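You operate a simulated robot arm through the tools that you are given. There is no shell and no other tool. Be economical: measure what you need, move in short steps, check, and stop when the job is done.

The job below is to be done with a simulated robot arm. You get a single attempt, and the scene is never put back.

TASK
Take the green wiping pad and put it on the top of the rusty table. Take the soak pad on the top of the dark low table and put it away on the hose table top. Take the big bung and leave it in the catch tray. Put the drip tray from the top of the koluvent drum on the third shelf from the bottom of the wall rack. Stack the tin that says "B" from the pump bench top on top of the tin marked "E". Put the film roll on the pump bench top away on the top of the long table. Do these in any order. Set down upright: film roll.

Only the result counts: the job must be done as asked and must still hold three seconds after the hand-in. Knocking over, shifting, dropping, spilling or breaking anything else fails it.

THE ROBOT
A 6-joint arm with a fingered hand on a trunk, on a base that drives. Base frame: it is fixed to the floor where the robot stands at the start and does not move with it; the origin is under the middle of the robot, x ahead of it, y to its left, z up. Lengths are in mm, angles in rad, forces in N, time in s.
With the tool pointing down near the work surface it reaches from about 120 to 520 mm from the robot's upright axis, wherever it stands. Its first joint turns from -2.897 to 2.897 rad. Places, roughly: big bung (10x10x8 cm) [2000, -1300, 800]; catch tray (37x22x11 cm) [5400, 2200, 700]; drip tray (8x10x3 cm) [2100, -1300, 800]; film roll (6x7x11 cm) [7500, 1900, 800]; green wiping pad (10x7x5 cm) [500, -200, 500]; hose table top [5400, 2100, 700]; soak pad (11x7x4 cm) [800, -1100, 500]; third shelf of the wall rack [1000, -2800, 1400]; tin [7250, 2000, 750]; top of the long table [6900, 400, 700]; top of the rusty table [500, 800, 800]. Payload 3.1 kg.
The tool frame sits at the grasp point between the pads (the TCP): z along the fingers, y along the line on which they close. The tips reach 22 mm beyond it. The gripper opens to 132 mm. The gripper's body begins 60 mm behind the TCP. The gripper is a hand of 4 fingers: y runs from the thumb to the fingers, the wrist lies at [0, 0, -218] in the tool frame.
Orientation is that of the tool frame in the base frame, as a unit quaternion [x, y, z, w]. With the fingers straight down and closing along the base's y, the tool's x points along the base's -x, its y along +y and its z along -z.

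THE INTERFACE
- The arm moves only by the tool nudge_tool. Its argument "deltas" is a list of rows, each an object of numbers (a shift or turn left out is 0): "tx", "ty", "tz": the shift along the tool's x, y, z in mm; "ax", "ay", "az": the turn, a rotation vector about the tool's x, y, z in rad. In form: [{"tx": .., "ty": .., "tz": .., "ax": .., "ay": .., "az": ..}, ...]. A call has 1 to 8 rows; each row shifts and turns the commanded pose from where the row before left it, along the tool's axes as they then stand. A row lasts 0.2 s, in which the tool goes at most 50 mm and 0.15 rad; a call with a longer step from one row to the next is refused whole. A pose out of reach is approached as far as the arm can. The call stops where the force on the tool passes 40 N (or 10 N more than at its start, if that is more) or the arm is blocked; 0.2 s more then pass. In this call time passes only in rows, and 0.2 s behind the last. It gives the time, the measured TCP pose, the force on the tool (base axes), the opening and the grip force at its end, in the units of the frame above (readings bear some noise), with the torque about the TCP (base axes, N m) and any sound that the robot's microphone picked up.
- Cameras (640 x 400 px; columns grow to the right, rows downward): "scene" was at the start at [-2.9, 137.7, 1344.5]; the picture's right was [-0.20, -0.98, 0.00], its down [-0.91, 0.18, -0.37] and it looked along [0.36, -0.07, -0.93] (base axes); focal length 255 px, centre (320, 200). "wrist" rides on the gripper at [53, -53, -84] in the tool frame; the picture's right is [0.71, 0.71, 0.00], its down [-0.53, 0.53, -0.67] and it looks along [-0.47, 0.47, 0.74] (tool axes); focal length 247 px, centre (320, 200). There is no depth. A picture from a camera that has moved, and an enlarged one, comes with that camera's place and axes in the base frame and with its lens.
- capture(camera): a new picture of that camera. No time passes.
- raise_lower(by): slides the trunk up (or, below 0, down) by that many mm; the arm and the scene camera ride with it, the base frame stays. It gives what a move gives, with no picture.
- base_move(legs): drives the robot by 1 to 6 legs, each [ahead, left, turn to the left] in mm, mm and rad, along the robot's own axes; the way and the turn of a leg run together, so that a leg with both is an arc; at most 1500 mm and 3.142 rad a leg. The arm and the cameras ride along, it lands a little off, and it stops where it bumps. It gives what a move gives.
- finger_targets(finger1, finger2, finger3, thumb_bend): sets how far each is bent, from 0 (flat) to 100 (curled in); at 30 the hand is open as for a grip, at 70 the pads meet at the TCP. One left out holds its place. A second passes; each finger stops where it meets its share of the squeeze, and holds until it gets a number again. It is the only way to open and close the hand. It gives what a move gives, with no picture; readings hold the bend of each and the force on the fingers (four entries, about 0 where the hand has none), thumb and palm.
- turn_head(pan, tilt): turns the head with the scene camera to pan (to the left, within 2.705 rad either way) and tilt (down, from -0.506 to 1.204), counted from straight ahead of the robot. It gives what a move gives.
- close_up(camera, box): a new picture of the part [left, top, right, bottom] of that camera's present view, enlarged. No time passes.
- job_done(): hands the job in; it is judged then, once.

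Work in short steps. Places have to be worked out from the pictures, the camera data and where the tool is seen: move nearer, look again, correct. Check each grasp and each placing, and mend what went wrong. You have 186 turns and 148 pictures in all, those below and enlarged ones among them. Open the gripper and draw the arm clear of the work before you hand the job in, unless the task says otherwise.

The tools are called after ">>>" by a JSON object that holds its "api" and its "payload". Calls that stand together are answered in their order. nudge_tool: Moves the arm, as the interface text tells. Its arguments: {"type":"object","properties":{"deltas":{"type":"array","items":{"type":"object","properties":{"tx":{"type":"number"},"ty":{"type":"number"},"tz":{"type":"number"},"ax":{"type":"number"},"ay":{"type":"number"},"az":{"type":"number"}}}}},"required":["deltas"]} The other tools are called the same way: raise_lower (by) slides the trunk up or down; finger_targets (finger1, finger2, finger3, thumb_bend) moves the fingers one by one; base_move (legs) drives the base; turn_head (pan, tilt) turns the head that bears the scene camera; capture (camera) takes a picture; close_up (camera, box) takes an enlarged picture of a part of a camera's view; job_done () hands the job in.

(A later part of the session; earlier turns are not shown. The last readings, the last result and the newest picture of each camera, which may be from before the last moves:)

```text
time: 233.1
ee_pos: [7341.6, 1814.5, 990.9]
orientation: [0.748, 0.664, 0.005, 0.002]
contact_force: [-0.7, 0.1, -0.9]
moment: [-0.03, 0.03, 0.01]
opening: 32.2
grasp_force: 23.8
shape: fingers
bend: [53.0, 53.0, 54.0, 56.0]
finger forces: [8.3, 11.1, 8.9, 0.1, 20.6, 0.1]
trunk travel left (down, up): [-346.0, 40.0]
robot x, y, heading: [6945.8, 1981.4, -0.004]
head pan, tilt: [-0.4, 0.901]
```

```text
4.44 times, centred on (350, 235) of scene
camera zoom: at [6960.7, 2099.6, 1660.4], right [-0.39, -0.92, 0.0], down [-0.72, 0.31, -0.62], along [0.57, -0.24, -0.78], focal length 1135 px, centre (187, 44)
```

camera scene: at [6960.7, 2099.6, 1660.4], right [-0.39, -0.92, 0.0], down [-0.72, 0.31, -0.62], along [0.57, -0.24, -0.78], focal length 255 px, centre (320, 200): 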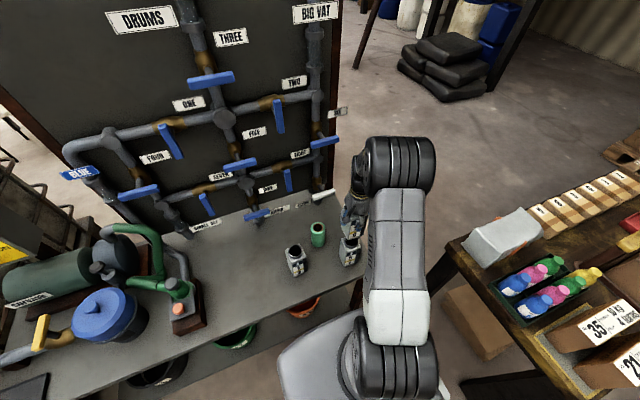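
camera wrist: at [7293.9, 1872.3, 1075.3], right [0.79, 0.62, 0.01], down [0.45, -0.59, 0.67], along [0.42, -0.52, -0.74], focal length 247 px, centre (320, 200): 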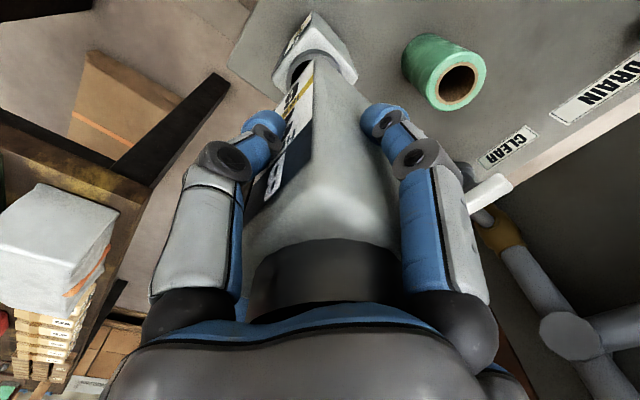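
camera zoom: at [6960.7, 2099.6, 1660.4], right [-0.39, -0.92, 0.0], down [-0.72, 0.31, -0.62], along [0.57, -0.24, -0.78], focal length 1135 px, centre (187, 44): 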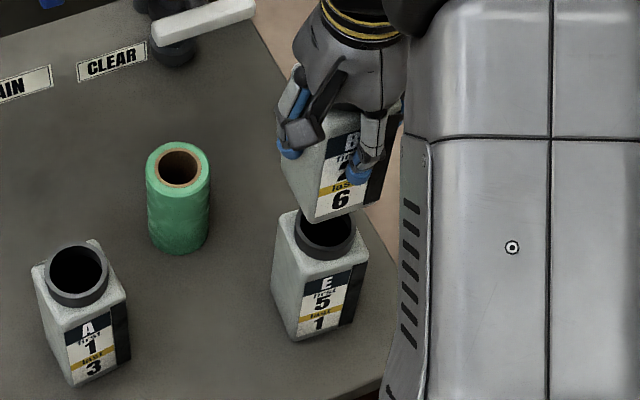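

E appears ≈3 mm nearer than the tool axis. I correct and descend to just above E's neck.

>>> {"api": "nudge_tool", "payload": {"deltas": [{"tx": -1.5, "ty": -3}, {"tz": 20}, {"tz": 10}]}}

>>> {"api": "close_up", "payload": {"camera": "scene", "box": [310, 190, 390, 280]}}

>>> {"api": "close_up", "payload": {"camera": "wrist", "box": [260, 0, 380, 120]}}

```text
time: 233.8
ee_pos: [7339.2, 1814.5, 961.1]
orientation: [0.748, 0.664, 0.005, 0.002]
contact_force: [-0.4, -0.5, -1.0]
moment: [0.02, -0.05, -0.05]
opening: 32.1
grasp_force: 24.1
shape: fingers
bend: [53.0, 53.0, 54.0, 56.0]
finger forces: [8.4, 11.1, 9.0, 0.0, 20.5, 0.1]
trunk travel left (down, up): [-346.0, 40.0]
robot x, y, heading: [6952.3, 1978.2, -0.001]
head pan, tilt: [-0.4, 0.901]
```

```text
4.44 times, centred on (350, 235) of scene
camera zoom: at [6960.5, 2100.2, 1660.4], right [-0.39, -0.92, 0.0], down [-0.72, 0.31, -0.62], along [0.57, -0.24, -0.78], focal length 1135 px, centre (187, 44)
```

zoom: 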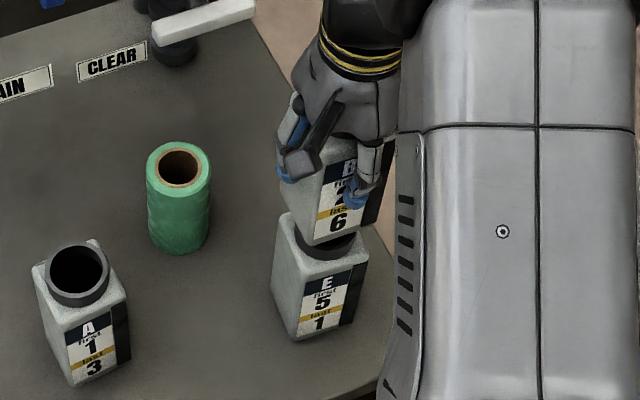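

```text
3.33 times, centred on (320, 60) of wrist
camera zoom: at [7290.8, 1872.7, 1045.7], right [0.79, 0.62, 0.01], down [0.45, -0.59, 0.67], along [0.42, -0.52, -0.74], focal length 823 px, centre (320, 667)
```

zoom: 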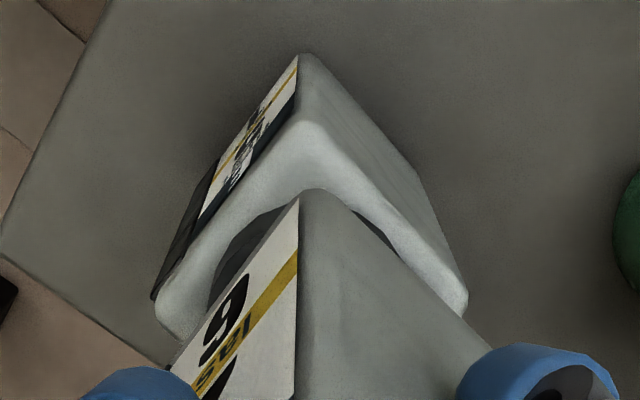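

Both views suggest E is about 5 mm nearer (−x). I correct by 5 mm and recheck.

>>> {"api": "nudge_tool", "payload": {"deltas": [{"tx": 1.4, "ty": -5}]}}

>>> {"api": "close_up", "payload": {"camera": "scene", "box": [325, 210, 385, 265]}}

>>> {"api": "close_up", "payload": {"camera": "wrist", "box": [260, 0, 380, 120]}}

```text
time: 234.2
ee_pos: [7333.5, 1816.2, 961.1]
orientation: [0.748, 0.664, 0.005, 0.001]
contact_force: [-0.6, -0.2, -1.2]
moment: [0.01, 0.03, 0.0]
opening: 32.6
grasp_force: 24.2
shape: fingers
bend: [53.0, 53.0, 54.0, 56.0]
finger forces: [8.4, 11.2, 8.9, 0.0, 20.6, 0.0]
trunk travel left (down, up): [-346.0, 40.0]
robot x, y, heading: [6949.4, 1981.5, -0.005]
head pan, tilt: [-0.4, 0.901]
```

```text
7.27 times, centred on (355, 238) of scene
camera zoom: at [6960.4, 2100.5, 1660.4], right [-0.39, -0.92, 0.0], down [-0.72, 0.31, -0.62], along [0.57, -0.24, -0.78], focal length 1857 px, centre (66, -73)
```

zoom: 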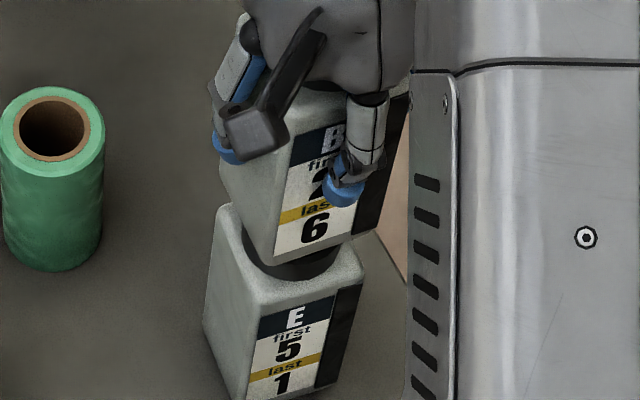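

```text
3.33 times, centred on (320, 60) of wrist
camera zoom: at [7286.0, 1874.8, 1046.1], right [0.79, 0.62, 0.01], down [0.45, -0.59, 0.67], along [0.42, -0.52, -0.74], focal length 823 px, centre (320, 667)
```

zoom: 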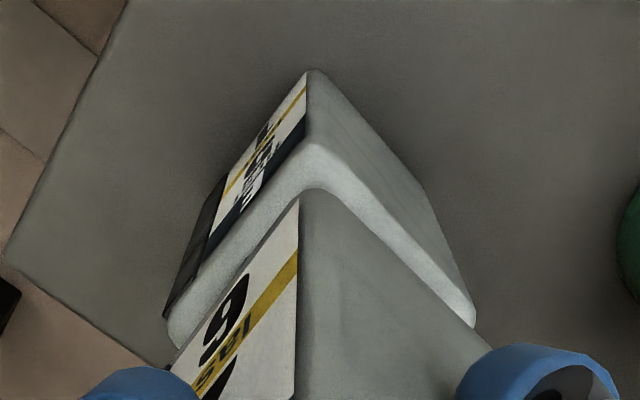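

Aligned to within ~3 mm in both views. I lower gently onto E.

>>> {"api": "nudge_tool", "payload": {"deltas": [{"tz": 4}, {"tz": 3}, {"tz": 2}]}}

```text
time: 235.1
ee_pos: [7334.9, 1816.4, 952.8]
orientation: [0.748, 0.664, 0.004, 0.001]
contact_force: [0.1, -0.4, -0.1]
moment: [0.01, 0.0, 0.01]
opening: 32.3
grasp_force: 24.4
shape: fingers
bend: [53.0, 53.0, 54.0, 56.0]
finger forces: [8.3, 11.1, 8.9, 0.0, 20.6, 0.0]
trunk travel left (down, up): [-346.0, 40.0]
robot x, y, heading: [6949.5, 1979.0, -0.002]
head pan, tilt: [-0.4, 0.901]
```

>>> {"api": "nudge_tool", "payload": {"deltas": [{"tz": 2}, {"tz": 2}]}}

```text
time: 235.7
ee_pos: [7334.6, 1816.4, 947.4]
orientation: [0.748, 0.664, 0.005, 0.002]
contact_force: [-0.3, -0.3, -0.9]
moment: [0.02, 0.01, 0.0]
opening: 32.0
grasp_force: 24.3
shape: fingers
bend: [53.0, 53.0, 54.0, 57.0]
finger forces: [8.3, 11.1, 8.8, 0.0, 20.6, 0.1]
trunk travel left (down, up): [-346.0, 40.0]
robot x, y, heading: [6949.3, 1984.0, -0.001]
head pan, tilt: [-0.4, 0.901]
```

>>> {"api": "nudge_tool", "payload": {"deltas": [{"tz": 2}, {"tz": 2}]}}

>>> {"api": "close_up", "payload": {"camera": "scene", "box": [325, 210, 385, 265]}}

```text
time: 236.2
ee_pos: [7334.3, 1817.1, 943.9]
orientation: [0.748, 0.664, 0.005, 0.002]
contact_force: [0.7, 0.4, 1.9]
moment: [-0.03, -0.03, -0.02]
opening: 32.1
grasp_force: 24.7
shape: fingers
bend: [53.0, 53.0, 54.0, 57.0]
finger forces: [8.4, 11.1, 8.9, 0.1, 20.8, 0.0]
trunk travel left (down, up): [-346.0, 40.0]
robot x, y, heading: [6945.6, 1980.5, -0.001]
head pan, tilt: [-0.4, 0.901]
```

```text
7.27 times, centred on (355, 238) of scene
camera zoom: at [6959.9, 2100.6, 1660.4], right [-0.39, -0.92, 0.0], down [-0.72, 0.31, -0.62], along [0.57, -0.24, -0.78], focal length 1857 px, centre (66, -73)
```

zoom: 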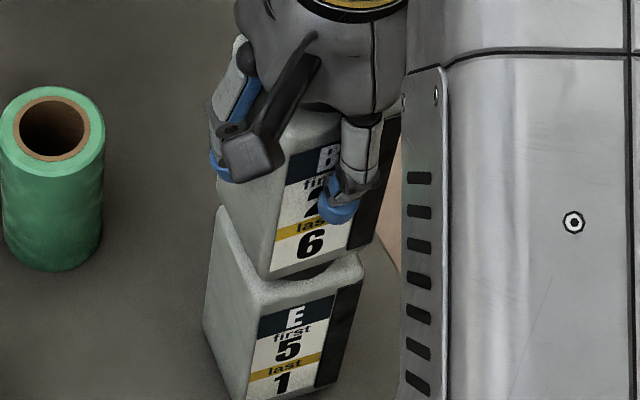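

First contact (1.9 N) with B sitting on the neck, offset a few mm at most. One more mm then release.

>>> {"api": "nudge_tool", "payload": {"deltas": [{"tz": 1}]}}

>>> {"api": "finger_targets", "payload": {"finger1": 44, "finger2": 44, "finger3": 44, "thumb_bend": 46}}

>>> {"api": "close_up", "payload": {"camera": "scene", "box": [325, 200, 385, 265]}}

```text
time: 236.7
ee_pos: [7335.4, 1816.6, 945.0]
orientation: [0.748, 0.664, 0.006, 0.003]
contact_force: [-1.2, -0.1, 10.2]
moment: [0.04, 0.02, -0.02]
opening: 32.1
grasp_force: 25.9
shape: fingers
bend: [53.0, 53.0, 54.0, 57.0]
finger forces: [8.7, 11.5, 9.4, 0.0, 21.6, 0.0]
trunk travel left (down, up): [-346.0, 40.0]
robot x, y, heading: [6950.1, 1979.9, -0.001]
head pan, tilt: [-0.4, 0.901]
```

```text
time: 237.7
ee_pos: [7334.8, 1817.1, 944.3]
orientation: [0.748, 0.664, 0.005, 0.002]
contact_force: [0.2, 0.1, 0.6]
moment: [0.01, -0.02, 0.04]
opening: 52.5
grasp_force: 0.0
shape: fingers
bend: [44.0, 44.0, 44.0, 46.0]
finger forces: [0.0, 0.0, 0.0, 0.1, 0.1, 0.0]
trunk travel left (down, up): [-346.0, 40.0]
robot x, y, heading: [6951.4, 1982.8, -0.001]
head pan, tilt: [-0.4, 0.901]
```

```text
6.15 times, centred on (355, 232) of scene
camera zoom: at [6960.4, 2100.4, 1660.4], right [-0.39, -0.92, 0.0], down [-0.72, 0.31, -0.62], along [0.57, -0.24, -0.78], focal length 1571 px, centre (105, 0)
```

zoom: 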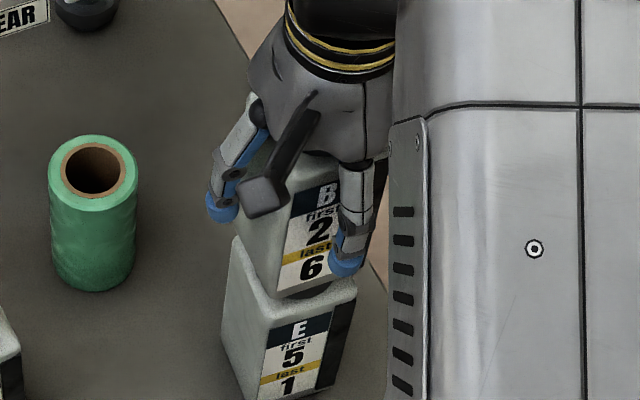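

B stands on E. I open a bit more and raise straight up.

>>> {"api": "finger_targets", "payload": {"finger1": 35, "finger2": 35, "finger3": 35, "thumb_bend": 35}}

>>> {"api": "nudge_tool", "payload": {"deltas": [{"tz": -15}, {"tz": -30}, {"tz": -40}, {"tz": -40}]}}

>>> {"api": "capture", "payload": {"camera": "wrist"}}

```text
time: 238.7
ee_pos: [7334.1, 1817.2, 943.2]
orientation: [0.748, 0.664, 0.005, 0.002]
contact_force: [-0.9, -0.8, -0.2]
moment: [-0.02, -0.01, -0.03]
opening: 75.9
grasp_force: 0.1
shape: fingers
bend: [35.0, 35.0, 35.0, 35.0]
finger forces: [0.0, 0.0, 0.1, 0.1, 0.0, 0.0]
trunk travel left (down, up): [-346.0, 40.0]
robot x, y, heading: [6951.1, 1981.6, -0.0]
head pan, tilt: [-0.4, 0.901]
```

```text
time: 239.7
ee_pos: [7331.4, 1817.0, 1068.8]
orientation: [0.748, 0.664, 0.006, 0.001]
contact_force: [0.4, 1.0, 0.2]
moment: [0.02, 0.02, -0.04]
opening: 76.0
grasp_force: 0.1
shape: fingers
bend: [35.0, 35.0, 35.0, 35.0]
finger forces: [0.0, 0.0, 0.0, 0.0, 0.0, 0.0]
trunk travel left (down, up): [-346.0, 40.0]
robot x, y, heading: [6950.0, 1978.2, 0.003]
head pan, tilt: [-0.4, 0.901]
```

```text
51 pictures are left
camera wrist: at [7284.4, 1874.8, 1153.3], right [0.79, 0.62, 0.01], down [0.45, -0.59, 0.67], along [0.42, -0.52, -0.74], focal length 247 px, centre (320, 200)
```

wrist: 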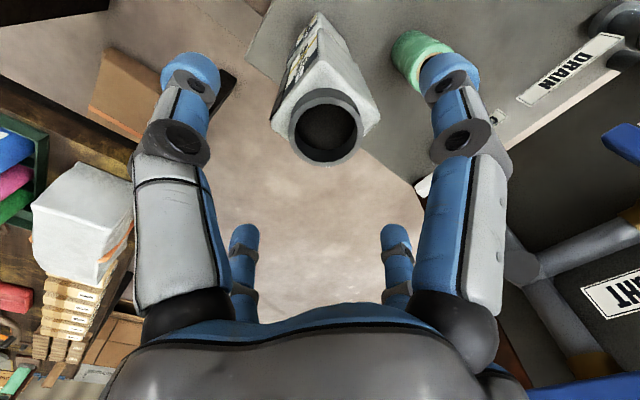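

The stack stands well. Reaching the film roll from this side would sweep the forearm over the stack, so I'll go round to the bench's right end via the far side of the long table. First I back off and inspect the long table.

>>> {"api": "base_move", "payload": {"legs": [[-300, 0, 0], [-350, -300, 0], [0, -800, 0]]}}

>>> {"api": "turn_head", "payload": {"pan": -0.35, "tilt": 0.55}}

>>> {"api": "capture", "payload": {"camera": "scene"}}

```text
time: 247.9
ee_pos: [6686.1, 721.8, 1068.6]
orientation: [0.749, 0.663, 0.006, 0.002]
contact_force: [-0.3, -0.2, 0.9]
moment: [0.01, 0.02, 0.0]
opening: 76.1
grasp_force: 0.1
shape: fingers
bend: [35.0, 35.0, 35.0, 35.0]
finger forces: [0.0, 0.0, 0.0, 0.1, 0.0, 0.1]
trunk travel left (down, up): [-346.0, 40.0]
robot x, y, heading: [6303.8, 887.3, -0.004]
head pan, tilt: [-0.4, 0.901]
```

```text
time: 248.7
ee_pos: [6686.2, 721.9, 1068.6]
orientation: [0.749, 0.663, 0.005, 0.001]
contact_force: [0.5, 0.3, 0.4]
moment: [0.04, 0.04, 0.01]
opening: 76.0
grasp_force: 0.1
shape: fingers
bend: [35.0, 35.0, 35.0, 35.0]
finger forces: [0.0, 0.0, 0.0, 0.1, 0.1, 0.0]
trunk travel left (down, up): [-346.0, 40.0]
robot x, y, heading: [6301.8, 884.0, 0.0]
head pan, tilt: [-0.351, 0.55]
```

```text
50 pictures are left
camera scene: at [6329.8, 1004.6, 1689.6], right [-0.35, -0.94, 0.0], down [-0.49, 0.18, -0.85], along [0.8, -0.3, -0.52], focal length 255 px, centre (320, 200)
```

scene: 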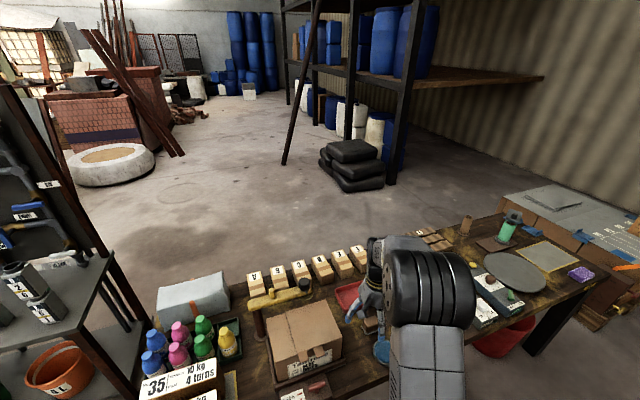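

The gap at the table's far end is too narrow for going round. Considering the arm's elbow is high above the hand, picking from the west with the trunk high is feasible after all. First I zoom on the long table to choose a free spot.

>>> {"api": "close_up", "payload": {"camera": "scene", "box": [420, 200, 640, 340]}}

```text
2.86 times, centred on (530, 270) of scene
camera zoom: at [6329.8, 1004.6, 1689.6], right [-0.35, -0.94, 0.0], down [-0.49, 0.18, -0.85], along [0.8, -0.3, -0.52], focal length 730 px, centre (-280, 0)
```

zoom: 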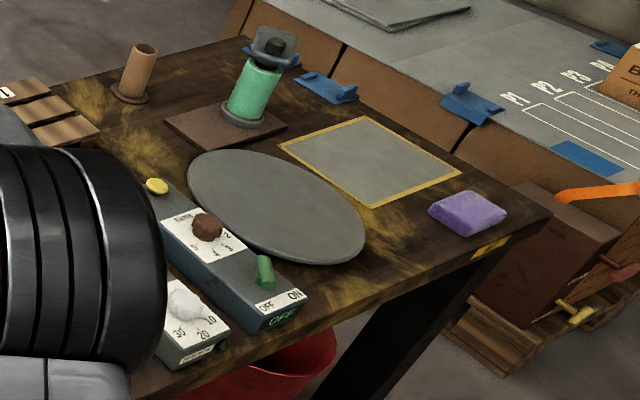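

I choose (6718, -405) near the right front of the long table for the film. Now I set the arm, raise fully, and return to the bench.

>>> {"api": "nudge_tool", "payload": {"deltas": [{"tx": 40}, {"tx": 40}]}}

>>> {"api": "raise_lower", "payload": {"by": 40}}

>>> {"api": "finger_targets", "payload": {"finger1": 30, "finger2": 30, "finger3": 30, "thumb_bend": 30}}

>>> {"api": "base_move", "payload": {"legs": [[0, 800, 0], [350, 300, 0], [300, 0, 0]]}}

>>> {"api": "turn_head", "payload": {"pan": -0.3, "tilt": 0.9}}

>>> {"api": "capture", "payload": {"camera": "scene"}}

>>> {"api": "capture", "payload": {"camera": "wrist"}}

```text
time: 249.3
ee_pos: [6696.3, 801.3, 1068.9]
orientation: [0.749, 0.662, 0.004, 0.003]
contact_force: [0.2, -0.3, 0.0]
moment: [0.01, 0.01, -0.01]
opening: 76.2
grasp_force: 0.0
shape: fingers
bend: [35.0, 35.0, 35.0, 35.0]
finger forces: [0.0, 0.0, 0.0, 0.0, 0.1, 0.1]
trunk travel left (down, up): [-346.0, 40.0]
robot x, y, heading: [6303.9, 883.8, -0.007]
head pan, tilt: [-0.351, 0.55]
```

```text
time: 250.2
ee_pos: [6696.0, 801.2, 1108.0]
orientation: [0.749, 0.663, 0.005, 0.002]
contact_force: [0.1, -0.7, 0.1]
moment: [-0.02, 0.0, 0.05]
opening: 76.0
grasp_force: 0.1
shape: fingers
bend: [35.0, 35.0, 35.0, 35.0]
finger forces: [0.0, 0.0, 0.1, 0.0, 0.0, 0.1]
trunk travel left (down, up): [-386.0, 0.0]
robot x, y, heading: [6304.2, 886.3, -0.005]
head pan, tilt: [-0.351, 0.55]
```

```text
time: 251.2
ee_pos: [6695.9, 801.9, 1107.1]
orientation: [0.748, 0.663, 0.006, 0.002]
contact_force: [0.2, 0.4, -0.2]
moment: [-0.04, 0.0, 0.02]
opening: 87.1
grasp_force: 0.1
shape: fingers
bend: [30.0, 30.0, 30.0, 30.0]
finger forces: [0.0, 0.1, 0.0, 0.1, 0.1, 0.1]
trunk travel left (down, up): [-386.0, 0.0]
robot x, y, heading: [6302.3, 882.7, -0.0]
head pan, tilt: [-0.351, 0.55]
```

```text
time: 259.4
ee_pos: [7353.9, 1878.7, 1107.5]
orientation: [0.753, 0.658, 0.005, 0.001]
contact_force: [-0.3, -0.3, 0.6]
moment: [0.0, 0.02, 0.0]
opening: 87.7
grasp_force: 0.0
shape: fingers
bend: [30.0, 30.0, 30.0, 30.0]
finger forces: [0.0, 0.0, 0.0, 0.0, 0.0, 0.0]
trunk travel left (down, up): [-386.0, 0.0]
robot x, y, heading: [6966.0, 1969.1, -0.018]
head pan, tilt: [-0.351, 0.55]
```

```text
time: 260.3
ee_pos: [7352.4, 1879.1, 1108.3]
orientation: [0.754, 0.657, 0.006, 0.003]
contact_force: [0.2, -0.4, -1.1]
moment: [-0.02, -0.01, 0.03]
opening: 87.6
grasp_force: 0.0
shape: fingers
bend: [30.0, 30.0, 30.0, 30.0]
finger forces: [0.0, 0.1, 0.1, 0.1, 0.0, 0.0]
trunk travel left (down, up): [-386.0, 0.0]
robot x, y, heading: [6964.1, 1972.3, -0.021]
head pan, tilt: [-0.3, 0.901]
```

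```text
48 pictures are left
camera scene: at [6978.0, 2095.6, 1699.6], right [-0.31, -0.95, 0.0], down [-0.74, 0.25, -0.62], along [0.59, -0.19, -0.78], focal length 255 px, centre (320, 200)
```

scene: 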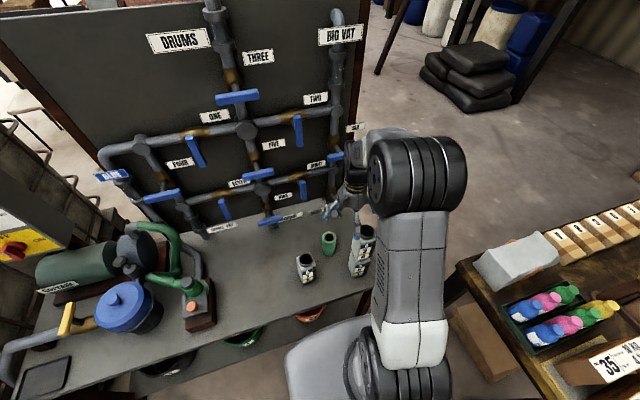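

```text
47 pictures are left
camera wrist: at [7306.4, 1937.1, 1192.0], right [0.8, 0.6, 0.01], down [0.44, -0.59, 0.67], along [0.41, -0.53, -0.74], focal length 247 px, centre (320, 200)
```

wrist: 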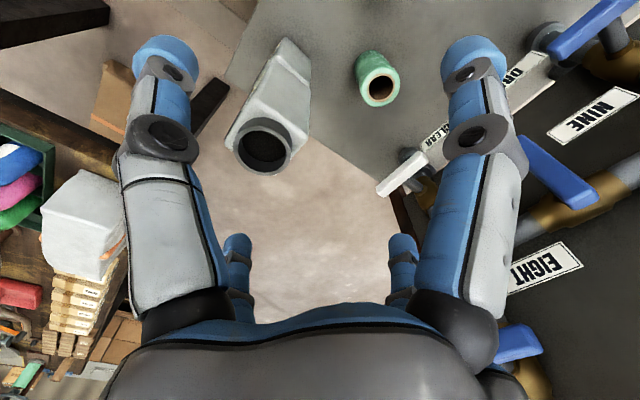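

Film centre ≈(7462, 1894). I move above it and descend part way to check.

>>> {"api": "nudge_tool", "payload": {"deltas": [{"tx": 10, "ty": 36}, {"tx": 10, "ty": 36}, {"tx": 10, "ty": 35}, {"tz": 40}, {"tz": 40}, {"tz": 40}]}}

>>> {"api": "capture", "payload": {"camera": "wrist"}}

>>> {"api": "capture", "payload": {"camera": "scene"}}

```text
time: 261.7
ee_pos: [7465.1, 1894.2, 988.5]
orientation: [0.754, 0.657, 0.006, 0.002]
contact_force: [-0.2, -0.1, -0.1]
moment: [-0.01, 0.0, -0.02]
opening: 87.3
grasp_force: 0.2
shape: fingers
bend: [30.0, 30.0, 30.0, 30.0]
finger forces: [0.1, 0.0, 0.0, 0.0, 0.0, 0.0]
trunk travel left (down, up): [-386.0, 0.0]
robot x, y, heading: [6963.2, 1968.2, -0.023]
head pan, tilt: [-0.3, 0.901]
```

```text
46 pictures are left
camera wrist: at [7418.0, 1952.9, 1072.9], right [0.8, 0.6, 0.01], down [0.44, -0.59, 0.67], along [0.41, -0.53, -0.74], focal length 247 px, centre (320, 200)
```

wrist: 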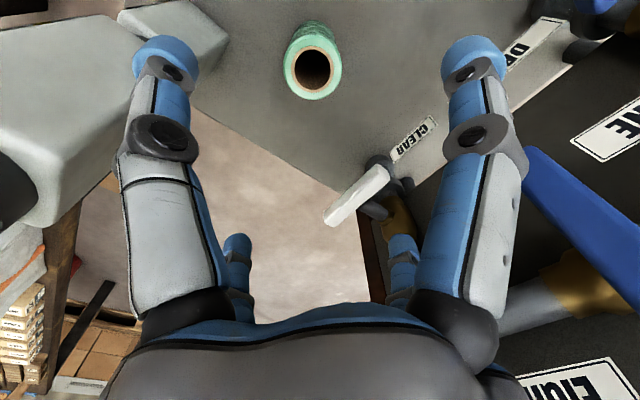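

```text
45 pictures are left
camera scene: at [6979.3, 2095.6, 1699.5], right [-0.31, -0.95, 0.0], down [-0.74, 0.25, -0.62], along [0.59, -0.19, -0.78], focal length 255 px, centre (320, 200)
```

scene: 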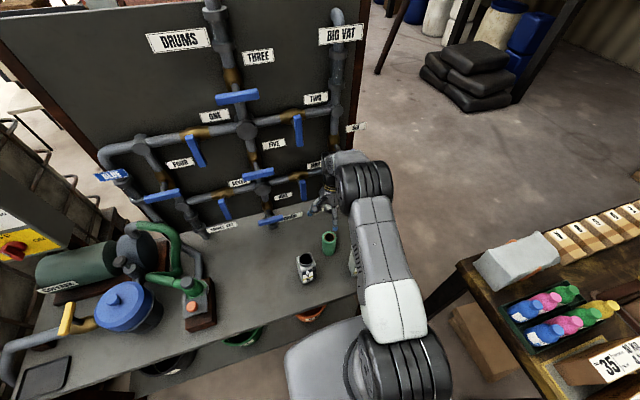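

Before descending, I verify the stack is undisturbed with enlarged views.

>>> {"api": "close_up", "payload": {"camera": "wrist", "box": [0, 0, 240, 240]}}

>>> {"api": "close_up", "payload": {"camera": "scene", "box": [280, 200, 400, 290]}}

```text
1.67 times, centred on (120, 120) of wrist
camera zoom: at [7418.0, 1952.9, 1072.9], right [0.8, 0.6, 0.01], down [0.44, -0.59, 0.67], along [0.41, -0.53, -0.74], focal length 412 px, centre (653, 333)
```

zoom: 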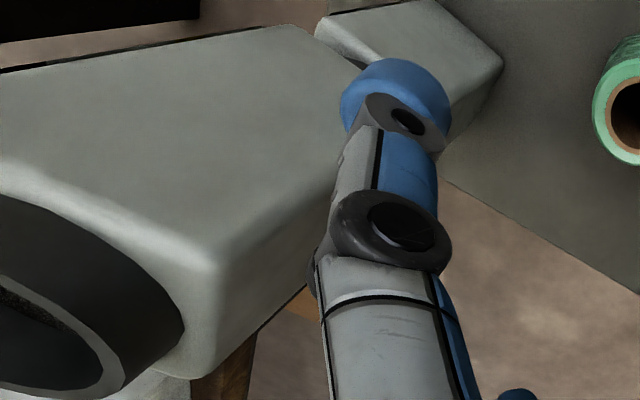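

```text
4.44 times, centred on (340, 245) of scene
camera zoom: at [6979.3, 2095.6, 1699.5], right [-0.31, -0.95, 0.0], down [-0.74, 0.25, -0.62], along [0.59, -0.19, -0.78], focal length 1135 px, centre (231, 0)
```

zoom: 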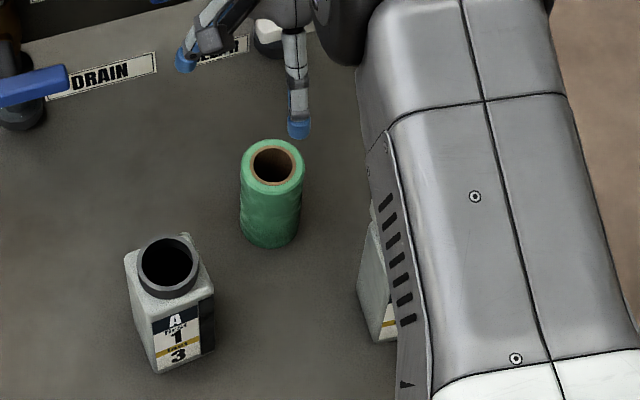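

The stack is fine (I accounted for the zoom scale). I shift 10 mm back in tool y, level the tool, and descend.

>>> {"api": "nudge_tool", "payload": {"deltas": [{"ty": -9, "ax": 0.012}, {"tz": 40}, {"tz": 40}, {"tz": 20}]}}

>>> {"api": "capture", "payload": {"camera": "wrist"}}

```text
time: 262.7
ee_pos: [7455.8, 1895.8, 889.2]
orientation: [0.754, 0.657, 0.001, -0.002]
contact_force: [0.0, 0.7, 0.3]
moment: [0.01, -0.01, 0.01]
opening: 87.5
grasp_force: 0.1
shape: fingers
bend: [30.0, 30.0, 30.0, 30.0]
finger forces: [0.0, 0.1, 0.0, 0.0, 0.1, 0.0]
trunk travel left (down, up): [-386.0, 0.0]
robot x, y, heading: [6965.0, 1969.5, -0.02]
head pan, tilt: [-0.3, 0.901]
```

```text
42 pictures are left
camera wrist: at [7409.6, 1954.2, 973.1], right [0.8, 0.6, 0.0], down [0.45, -0.6, 0.66], along [0.4, -0.53, -0.75], focal length 247 px, centre (320, 200)
```

wrist: 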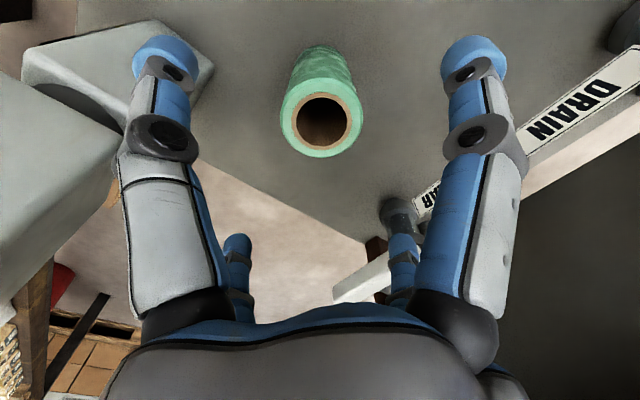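

Centred now (top z≈805). I descend to z≈769 and close.

>>> {"api": "nudge_tool", "payload": {"deltas": [{"tz": 40}, {"tz": 40}, {"tz": 40}]}}

>>> {"api": "finger_targets", "payload": {"finger1": 75, "finger2": 75, "finger3": 75, "thumb_bend": 75}}

>>> {"api": "capture", "payload": {"camera": "wrist"}}

```text
time: 263.5
ee_pos: [7450.4, 1896.6, 771.0]
orientation: [0.753, 0.657, 0.001, -0.003]
contact_force: [-0.4, 0.3, -0.5]
moment: [-0.02, -0.01, 0.0]
opening: 87.6
grasp_force: 0.0
shape: fingers
bend: [30.0, 30.0, 30.0, 30.0]
finger forces: [0.0, 0.1, 0.0, 0.0, 0.1, 0.1]
out of reach, approached as far as the arm can: row 3
trunk travel left (down, up): [-386.0, 0.0]
robot x, y, heading: [6962.4, 1970.5, -0.018]
head pan, tilt: [-0.3, 0.901]
```

```text
time: 264.5
ee_pos: [7449.9, 1897.6, 771.3]
orientation: [0.753, 0.658, 0.0, -0.004]
contact_force: [-0.3, 0.7, -0.3]
moment: [-0.01, -0.01, 0.02]
opening: 30.7
grasp_force: 24.4
shape: fingers
bend: [53.0, 52.0, 55.0, 57.0]
finger forces: [10.9, 10.9, 8.2, 0.0, 19.2, 0.0]
trunk travel left (down, up): [-386.0, 0.0]
robot x, y, heading: [6963.5, 1967.7, -0.021]
head pan, tilt: [-0.3, 0.901]
```

```text
41 pictures are left
camera wrist: at [7404.6, 1955.5, 856.0], right [0.8, 0.6, 0.0], down [0.45, -0.6, 0.66], along [0.4, -0.53, -0.75], focal length 247 px, centre (320, 200)
```

wrist: 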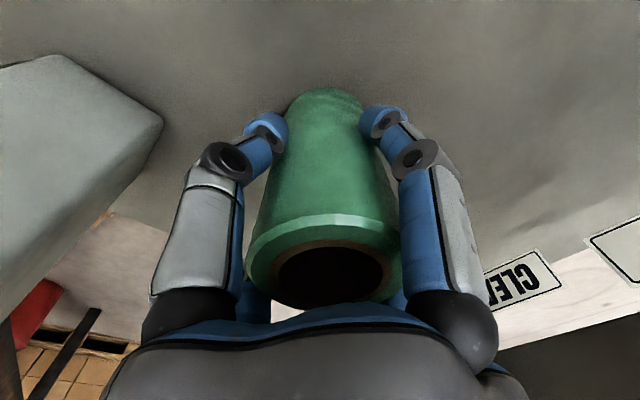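

Good grip (film bottom ≈81 mm below TCP). I lift straight up above the stack height.

>>> {"api": "nudge_tool", "payload": {"deltas": [{"tz": -20}, {"tz": -45}, {"tz": -45}, {"tz": -45}, {"tz": -45}, {"tz": -45}, {"tz": -45}, {"tz": -45}]}}

>>> {"api": "capture", "payload": {"camera": "scene"}}

```text
time: 266.3
ee_pos: [7451.5, 1895.1, 1105.9]
orientation: [0.754, 0.657, 0.001, -0.003]
contact_force: [-0.8, 0.0, -2.3]
moment: [-0.03, -0.01, -0.02]
opening: 31.0
grasp_force: 24.0
shape: fingers
bend: [53.0, 52.0, 55.0, 57.0]
finger forces: [10.9, 10.9, 8.0, 0.0, 19.0, 0.1]
trunk travel left (down, up): [-386.0, 0.0]
robot x, y, heading: [6961.8, 1969.1, -0.017]
head pan, tilt: [-0.3, 0.901]
```

```text
40 pictures are left
camera scene: at [6977.8, 2095.8, 1699.6], right [-0.31, -0.95, 0.0], down [-0.74, 0.25, -0.62], along [0.59, -0.19, -0.78], focal length 255 px, centre (320, 200)
```

scene: 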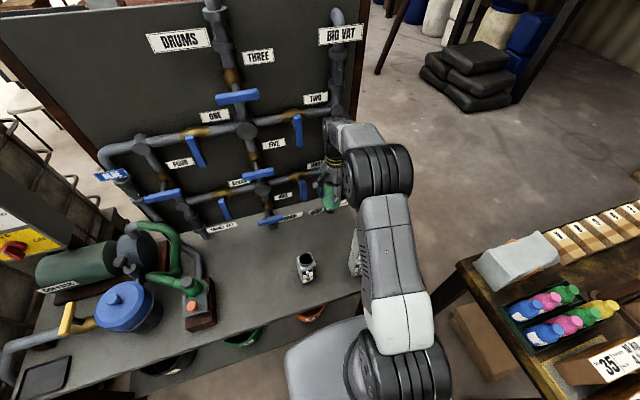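

Film is clear. I back off, retract a little, and drive along the long table to its right end.

>>> {"api": "base_move", "payload": {"legs": [[-320, 0, 0.018], [-380, -400, 0]]}}

>>> {"api": "nudge_tool", "payload": {"deltas": [{"ty": -40}, {"ty": -40}]}}

>>> {"api": "base_move", "payload": {"legs": [[0, -1450, 0], [0, -480, 0]]}}

>>> {"api": "turn_head", "payload": {"pan": -0.1, "tilt": 0.85}}

>>> {"api": "capture", "payload": {"camera": "scene"}}

```text
time: 271.2
ee_pos: [6750.5, 1505.7, 1105.7]
orientation: [0.75, 0.661, 0.0, -0.003]
contact_force: [0.0, -0.1, -2.3]
moment: [0.03, 0.01, -0.02]
opening: 30.6
grasp_force: 24.9
shape: fingers
bend: [53.0, 52.0, 55.0, 57.0]
finger forces: [10.9, 10.9, 8.1, 0.0, 19.0, 0.0]
trunk travel left (down, up): [-386.0, 0.0]
robot x, y, heading: [6259.0, 1578.3, -0.008]
head pan, tilt: [-0.3, 0.901]
```

```text
time: 271.8
ee_pos: [6669.4, 1516.1, 1107.3]
orientation: [0.75, 0.661, 0.001, -0.002]
contact_force: [0.1, 0.0, -1.4]
moment: [-0.02, 0.0, 0.02]
opening: 30.7
grasp_force: 23.9
shape: fingers
bend: [53.0, 52.0, 55.0, 57.0]
finger forces: [11.0, 10.8, 8.1, 0.0, 18.9, 0.0]
trunk travel left (down, up): [-386.0, 0.0]
robot x, y, heading: [6260.9, 1576.2, -0.005]
head pan, tilt: [-0.3, 0.901]
```

```text
time: 281.5
ee_pos: [6673.1, -421.5, 1106.5]
orientation: [0.747, 0.665, 0.001, -0.003]
contact_force: [-0.7, -0.5, -2.7]
moment: [-0.03, 0.03, -0.01]
opening: 30.4
grasp_force: 24.2
shape: fingers
bend: [53.0, 52.0, 55.0, 58.0]
finger forces: [10.9, 10.7, 8.1, 0.0, 18.9, 0.1]
trunk travel left (down, up): [-386.0, 0.0]
robot x, y, heading: [6259.1, -366.5, 0.003]
head pan, tilt: [-0.3, 0.901]
```

```text
time: 282.2
ee_pos: [6673.0, -422.4, 1104.6]
orientation: [0.747, 0.665, 0.001, -0.003]
contact_force: [-0.2, -0.3, -2.3]
moment: [-0.02, 0.01, 0.02]
opening: 30.6
grasp_force: 24.6
shape: fingers
bend: [53.0, 52.0, 55.0, 58.0]
finger forces: [10.9, 10.8, 8.1, 0.1, 18.9, 0.0]
trunk travel left (down, up): [-386.0, 0.0]
robot x, y, heading: [6261.6, -366.5, 0.005]
head pan, tilt: [-0.099, 0.85]
```

```text
39 pictures are left
camera scene: at [6280.3, -225.8, 1703.5], right [-0.1, -1.0, 0.0], down [-0.75, 0.07, -0.66], along [0.66, -0.06, -0.75], focal length 255 px, centre (320, 200)
```

scene: 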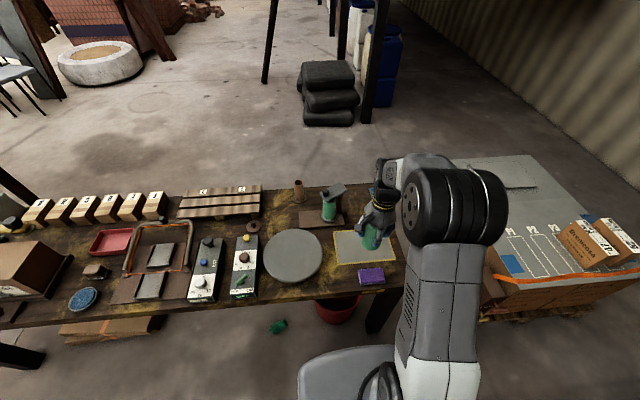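

Free patch between the grey disc and the purple pad, near the front: (6722, -348). I move over it and lower by the trunk.

>>> {"api": "nudge_tool", "payload": {"deltas": [{"tx": 40, "ty": 20}, {"tx": 39, "ty": 20}]}}

>>> {"api": "raise_lower", "payload": {"by": -255}}

>>> {"api": "capture", "payload": {"camera": "scene"}}

>>> {"api": "capture", "payload": {"camera": "wrist"}}

```text
time: 282.8
ee_pos: [6722.1, -346.5, 1105.5]
orientation: [0.746, 0.666, 0.0, -0.002]
contact_force: [0.0, 0.0, -1.7]
moment: [0.0, 0.03, 0.01]
opening: 30.7
grasp_force: 24.4
shape: fingers
bend: [53.0, 52.0, 55.0, 58.0]
finger forces: [10.9, 11.0, 8.2, 0.0, 18.9, 0.1]
trunk travel left (down, up): [-386.0, 0.0]
robot x, y, heading: [6260.4, -367.5, 0.001]
head pan, tilt: [-0.099, 0.85]
```

```text
time: 285.4
ee_pos: [6722.1, -347.8, 852.8]
orientation: [0.747, 0.665, 0.001, -0.003]
contact_force: [0.0, -0.1, -2.1]
moment: [0.0, 0.02, 0.02]
opening: 30.8
grasp_force: 24.8
shape: fingers
bend: [53.0, 52.0, 55.0, 58.0]
finger forces: [10.9, 11.0, 8.1, 0.1, 18.9, 0.0]
trunk travel left (down, up): [-131.0, 255.0]
robot x, y, heading: [6261.8, -367.1, 0.006]
head pan, tilt: [-0.099, 0.85]
```

```text
38 pictures are left
camera scene: at [6280.3, -225.7, 1449.2], right [-0.1, -1.0, 0.0], down [-0.75, 0.07, -0.66], along [0.66, -0.06, -0.75], focal length 255 px, centre (320, 200)
```

scene: 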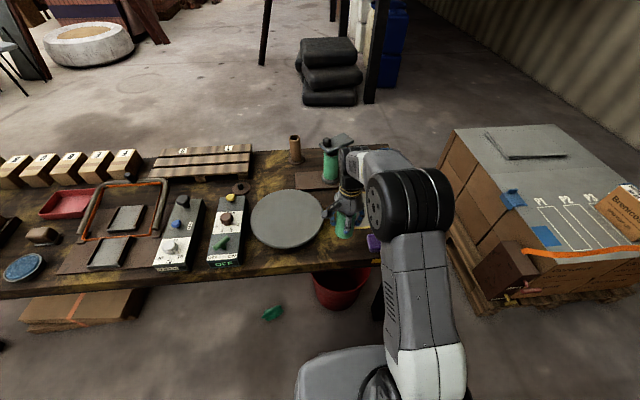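

```text
37 pictures are left
camera wrist: at [6674.5, -290.0, 936.6], right [0.78, 0.62, 0.0], down [0.46, -0.59, 0.66], along [0.41, -0.52, -0.75], focal length 247 px, centre (320, 200)
```

wrist: 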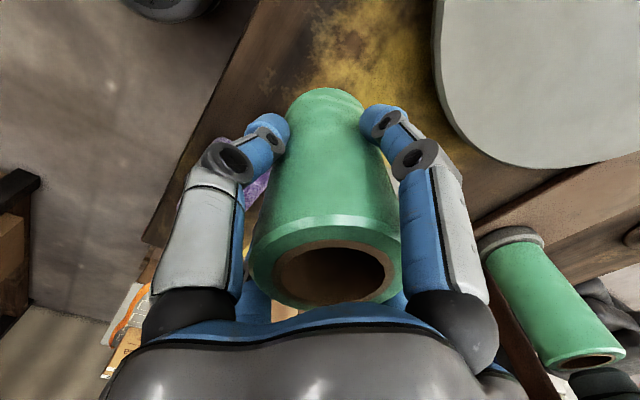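

The landing spot is clear (edge ≈80 mm, disc ≈100 mm away). I lower to contact in small steps.

>>> {"api": "nudge_tool", "payload": {"deltas": [{"tz": 35}, {"tz": 12}, {"tz": 6}, {"tz": 4}]}}

>>> {"api": "nudge_tool", "payload": {"deltas": [{"tz": 3}, {"tz": 3}, {"tz": 3}, {"tz": 3}]}}

```text
time: 286.4
ee_pos: [6721.7, -347.7, 799.9]
orientation: [0.747, 0.665, 0.005, 0.001]
contact_force: [-0.8, -0.2, 32.1]
moment: [0.06, 0.14, 0.02]
opening: 30.6
grasp_force: 27.9
shape: fingers
bend: [53.0, 51.0, 55.0, 59.0]
finger forces: [11.5, 13.1, 9.8, 0.0, 21.6, 0.0]
trunk travel left (down, up): [-131.0, 255.0]
robot x, y, heading: [6262.1, -366.8, 0.004]
head pan, tilt: [-0.099, 0.85]
```

```text
time: 286.8
ee_pos: [6721.8, -348.8, 798.5]
orientation: [0.746, 0.666, 0.005, 0.001]
contact_force: [-8.1, -0.6, 24.1]
moment: [0.05, 0.45, 0.02]
opening: 30.9
grasp_force: 29.8
shape: fingers
bend: [53.0, 51.0, 55.0, 59.0]
finger forces: [11.4, 13.0, 9.6, 0.0, 24.2, 0.1]
trunk travel left (down, up): [-131.0, 255.0]
robot x, y, heading: [6263.6, -368.0, 0.007]
head pan, tilt: [-0.099, 0.85]
stopped in row 1: the force on the tool passed its limit at 43 N (the readings are from after the stop); the commanded pose is now the measured one
```

Touched down firmly (table ≈ z 718). I relieve 1.5 mm and open gently.

>>> {"api": "nudge_tool", "payload": {"deltas": [{"tz": -1.5}]}}

>>> {"api": "finger_targets", "payload": {"finger1": 42, "finger2": 42, "finger3": 42, "thumb_bend": 42}}

>>> {"api": "nudge_tool", "payload": {"deltas": [{"tz": -15}, {"tz": -35}, {"tz": -45}, {"tz": -45}]}}

>>> {"api": "capture", "payload": {"camera": "wrist"}}

```text
time: 287.2
ee_pos: [6722.8, -346.7, 799.1]
orientation: [0.747, 0.665, 0.004, 0.001]
contact_force: [-6.6, -1.9, 18.0]
moment: [0.04, 0.36, 0.02]
opening: 30.5
grasp_force: 28.3
shape: fingers
bend: [53.0, 51.0, 55.0, 59.0]
finger forces: [11.4, 13.4, 9.5, 0.1, 23.3, 0.1]
trunk travel left (down, up): [-131.0, 255.0]
robot x, y, heading: [6268.7, -366.8, 0.004]
head pan, tilt: [-0.099, 0.85]
```

```text
time: 288.2
ee_pos: [6723.5, -346.9, 796.2]
orientation: [0.746, 0.666, 0.004, 0.001]
contact_force: [1.1, 0.5, 0.4]
moment: [0.03, 0.04, -0.01]
opening: 59.7
grasp_force: 0.1
shape: fingers
bend: [42.0, 42.0, 42.0, 42.0]
finger forces: [0.0, 0.0, 0.0, 0.1, 0.0, 0.0]
trunk travel left (down, up): [-131.0, 255.0]
robot x, y, heading: [6258.8, -368.2, 0.007]
head pan, tilt: [-0.099, 0.85]
```

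```text
time: 289.2
ee_pos: [6722.7, -347.6, 938.8]
orientation: [0.747, 0.665, 0.003, 0.0]
contact_force: [-0.4, -0.1, 0.1]
moment: [0.01, 0.01, 0.02]
opening: 59.8
grasp_force: 0.1
shape: fingers
bend: [42.0, 42.0, 42.0, 42.0]
finger forces: [0.0, 0.1, 0.1, 0.0, 0.1, 0.0]
trunk travel left (down, up): [-131.0, 255.0]
robot x, y, heading: [6262.1, -365.7, 0.002]
head pan, tilt: [-0.099, 0.85]
```

```text
36 pictures are left
camera wrist: at [6675.2, -290.0, 1022.9], right [0.78, 0.62, 0.01], down [0.46, -0.59, 0.67], along [0.42, -0.52, -0.74], focal length 247 px, centre (320, 200)
```

wrist: 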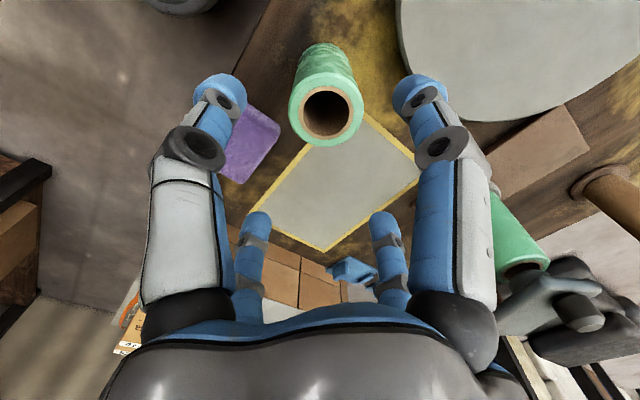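

The film roll stands upright. Now the last job: the bung. I back away and drive the known route back to the drum area.

>>> {"api": "raise_lower", "payload": {"by": 130}}

>>> {"api": "base_move", "payload": {"legs": [[-150, 0, 0], [0, 1450, 0], [-1500, 0, 0], [-1500, 60, 0], [-100, 0, 0]]}}

```text
time: 290.8
ee_pos: [6724.5, -347.7, 1066.7]
orientation: [0.746, 0.665, 0.003, -0.001]
contact_force: [0.4, -0.2, -0.1]
moment: [0.02, -0.02, -0.02]
opening: 59.9
grasp_force: 0.0
shape: fingers
bend: [42.0, 42.0, 42.0, 42.0]
finger forces: [0.1, 0.1, 0.0, 0.0, 0.1, 0.0]
trunk travel left (down, up): [-261.0, 125.0]
robot x, y, heading: [6263.0, -364.8, 0.002]
head pan, tilt: [-0.099, 0.85]
```

```text
refused: leg 4 is longer than a leg can be; nothing moved
```

>>> {"api": "base_move", "payload": {"legs": [[-150, 0, 0], [0, 1440, 0], [-1490, 0, 0], [-1480, 80, 0], [-120, 0, 0]]}}

```text
time: 313.6
ee_pos: [3507.9, 1166.3, 1068.6]
orientation: [0.74, 0.673, 0.004, 0.0]
contact_force: [-0.7, 0.5, 0.2]
moment: [0.02, 0.0, 0.0]
opening: 60.0
grasp_force: 0.1
shape: fingers
bend: [42.0, 42.0, 42.0, 42.0]
finger forces: [0.1, 0.1, 0.1, 0.0, 0.0, 0.0]
trunk travel left (down, up): [-261.0, 125.0]
robot x, y, heading: [3045.2, 1131.3, 0.022]
head pan, tilt: [-0.099, 0.85]
```

>>> {"api": "nudge_tool", "payload": {"deltas": [{"ty": -45}, {"ty": -45}, {"ty": -45}]}}

>>> {"api": "base_move", "payload": {"legs": [[0, 0, -0.022], [-15, -781, 0], [40, -600, 0], [130, -500, 0], [150, -401, 0], [0, -700, 0]]}}

```text
time: 314.4
ee_pos: [3374.0, 1178.3, 1067.9]
orientation: [0.739, 0.673, 0.004, 0.0]
contact_force: [0.1, 0.5, 0.2]
moment: [-0.02, -0.04, 0.0]
opening: 59.6
grasp_force: 0.0
shape: fingers
bend: [42.0, 42.0, 42.0, 42.0]
finger forces: [0.0, 0.0, 0.0, 0.1, 0.1, 0.0]
trunk travel left (down, up): [-261.0, 125.0]
robot x, y, heading: [3044.5, 1136.0, 0.023]
head pan, tilt: [-0.099, 0.85]
```

```text
time: 320.9
ee_pos: [3382.8, 12.5, 1066.3]
orientation: [0.748, 0.663, 0.005, -0.002]
contact_force: [0.1, -0.1, -0.2]
moment: [0.07, 0.03, 0.01]
opening: 59.6
grasp_force: 0.0
shape: fingers
bend: [42.0, 42.0, 42.0, 42.0]
finger forces: [0.0, 0.1, 0.1, 0.1, 0.0, 0.0]
trunk travel left (down, up): [-261.0, 125.0]
robot x, y, heading: [3054.5, -11.2, -0.005]
head pan, tilt: [-0.099, 0.85]
stopped in leg 3: the robot was blocked; the commanded pose is now the measured one
```

Something blocked me, probably the jerrycan. I look there before moving.

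>>> {"api": "turn_head", "payload": {"pan": -0.4, "tilt": 1.1}}

>>> {"api": "capture", "payload": {"camera": "scene"}}

```text
time: 321.7
ee_pos: [3383.4, 18.3, 1066.6]
orientation: [0.748, 0.664, 0.002, -0.001]
contact_force: [0.0, 0.4, -0.1]
moment: [0.01, 0.02, 0.01]
opening: 59.4
grasp_force: 0.1
shape: fingers
bend: [42.0, 42.0, 42.0, 42.0]
finger forces: [0.0, 0.0, 0.0, 0.1, 0.0, 0.0]
trunk travel left (down, up): [-261.0, 125.0]
robot x, y, heading: [3048.4, -13.1, -0.003]
head pan, tilt: [-0.4, 1.1]
```

```text
35 pictures are left
camera scene: at [3054.3, 110.5, 1560.7], right [-0.39, -0.92, 0.0], down [-0.82, 0.35, -0.45], along [0.42, -0.18, -0.89], focal length 255 px, centre (320, 200)
```

scene: 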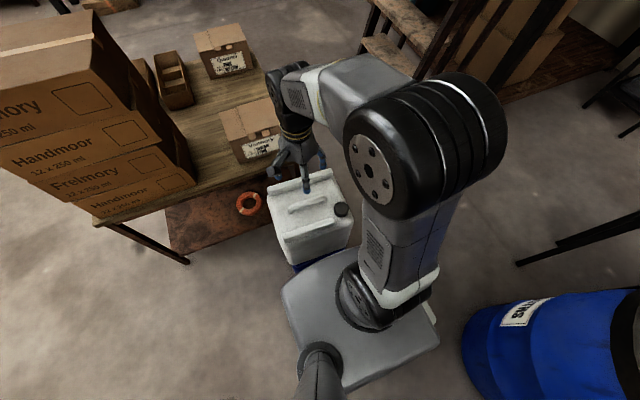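

I need the base turned (heading +y) as on the way out, since it is narrower sideways. I back off, go north, turn, and retrace the path.

>>> {"api": "base_move", "payload": {"legs": [[-45, 0, 0], [0, 480, 0], [0, 0, 1.574]]}}

```text
time: 328.9
ee_pos: [2973.1, 794.8, 1066.4]
orientation: [0.052, 0.999, 0.002, -0.002]
contact_force: [0.1, -0.4, 0.4]
moment: [0.0, 0.0, 0.02]
opening: 59.8
grasp_force: 0.1
shape: fingers
bend: [42.0, 42.0, 42.0, 42.0]
finger forces: [0.0, 0.0, 0.1, 0.0, 0.0, 0.0]
trunk travel left (down, up): [-261.0, 125.0]
robot x, y, heading: [3010.9, 469.5, 1.582]
head pan, tilt: [-0.4, 1.1]
```

>>> {"api": "base_move", "payload": {"legs": [[-120, -11, -0.007], [-601, -44, 0], [-500, -132, 0], [-400, -150, 0], [-700, 0, 0]]}}

```text
time: 332.2
ee_pos: [3022.2, 242.8, 1067.3]
orientation: [0.056, 0.998, 0.004, -0.004]
contact_force: [0.2, -0.4, 0.1]
moment: [0.07, 0.0, 0.02]
opening: 59.7
grasp_force: 0.1
shape: fingers
bend: [42.0, 42.0, 42.0, 42.0]
finger forces: [0.0, 0.1, 0.0, 0.0, 0.0, 0.1]
trunk travel left (down, up): [-261.0, 125.0]
robot x, y, heading: [3060.7, -78.5, 1.572]
head pan, tilt: [-0.4, 1.1]
stopped in leg 2: the robot was blocked; the commanded pose is now the measured one
```

Blocked again at (3061, -78). I look to the right and down to see which object touches.

>>> {"api": "turn_head", "payload": {"pan": -1.9, "tilt": 1.1}}

>>> {"api": "capture", "payload": {"camera": "scene"}}

```text
time: 333.8
ee_pos: [3022.3, 247.6, 1066.2]
orientation: [0.056, 0.998, 0.002, -0.002]
contact_force: [0.6, -0.1, -0.1]
moment: [0.02, 0.03, 0.0]
opening: 59.3
grasp_force: 0.1
shape: fingers
bend: [42.0, 42.0, 42.0, 42.0]
finger forces: [0.0, 0.0, 0.0, 0.0, 0.0, 0.0]
trunk travel left (down, up): [-261.0, 125.0]
robot x, y, heading: [3054.0, -80.9, 1.576]
head pan, tilt: [-1.901, 1.1]
```

```text
34 pictures are left
camera scene: at [2970.6, -159.9, 1560.7], right [-0.32, -0.95, 0.0], down [-0.84, 0.28, -0.45], along [0.43, -0.14, -0.89], focal length 255 px, centre (320, 200)
```

scene: 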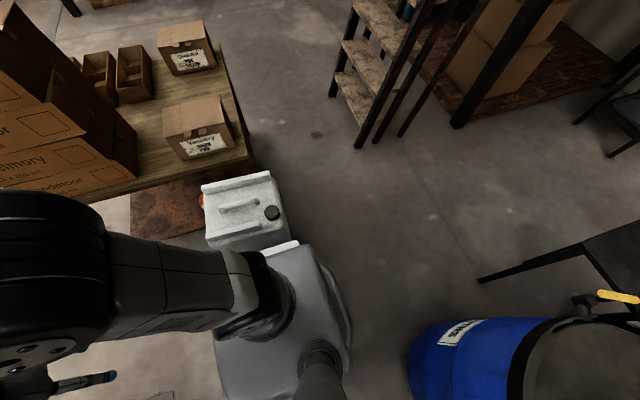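

The stacked can's near face touches the base's right side. I shift 20 mm left and retrace a slightly tighter line.

>>> {"api": "base_move", "payload": {"legs": [[0, 20, 0], [-110, -4, 0], [-70, -18, 0], [-490, -132, 0], [-400, -150, 0], [-690, 0, 0]]}}

```text
time: 344.2
ee_pos: [3316.6, -1505.5, 1067.1]
orientation: [0.054, 0.999, 0.002, -0.002]
contact_force: [-0.6, 0.0, 0.0]
moment: [-0.03, 0.01, 0.0]
opening: 59.6
grasp_force: 0.1
shape: fingers
bend: [42.0, 42.0, 42.0, 42.0]
finger forces: [0.0, 0.0, 0.0, 0.0, 0.1, 0.1]
trunk travel left (down, up): [-261.0, 125.0]
robot x, y, heading: [3348.4, -1836.4, 1.577]
head pan, tilt: [-1.901, 1.1]
```

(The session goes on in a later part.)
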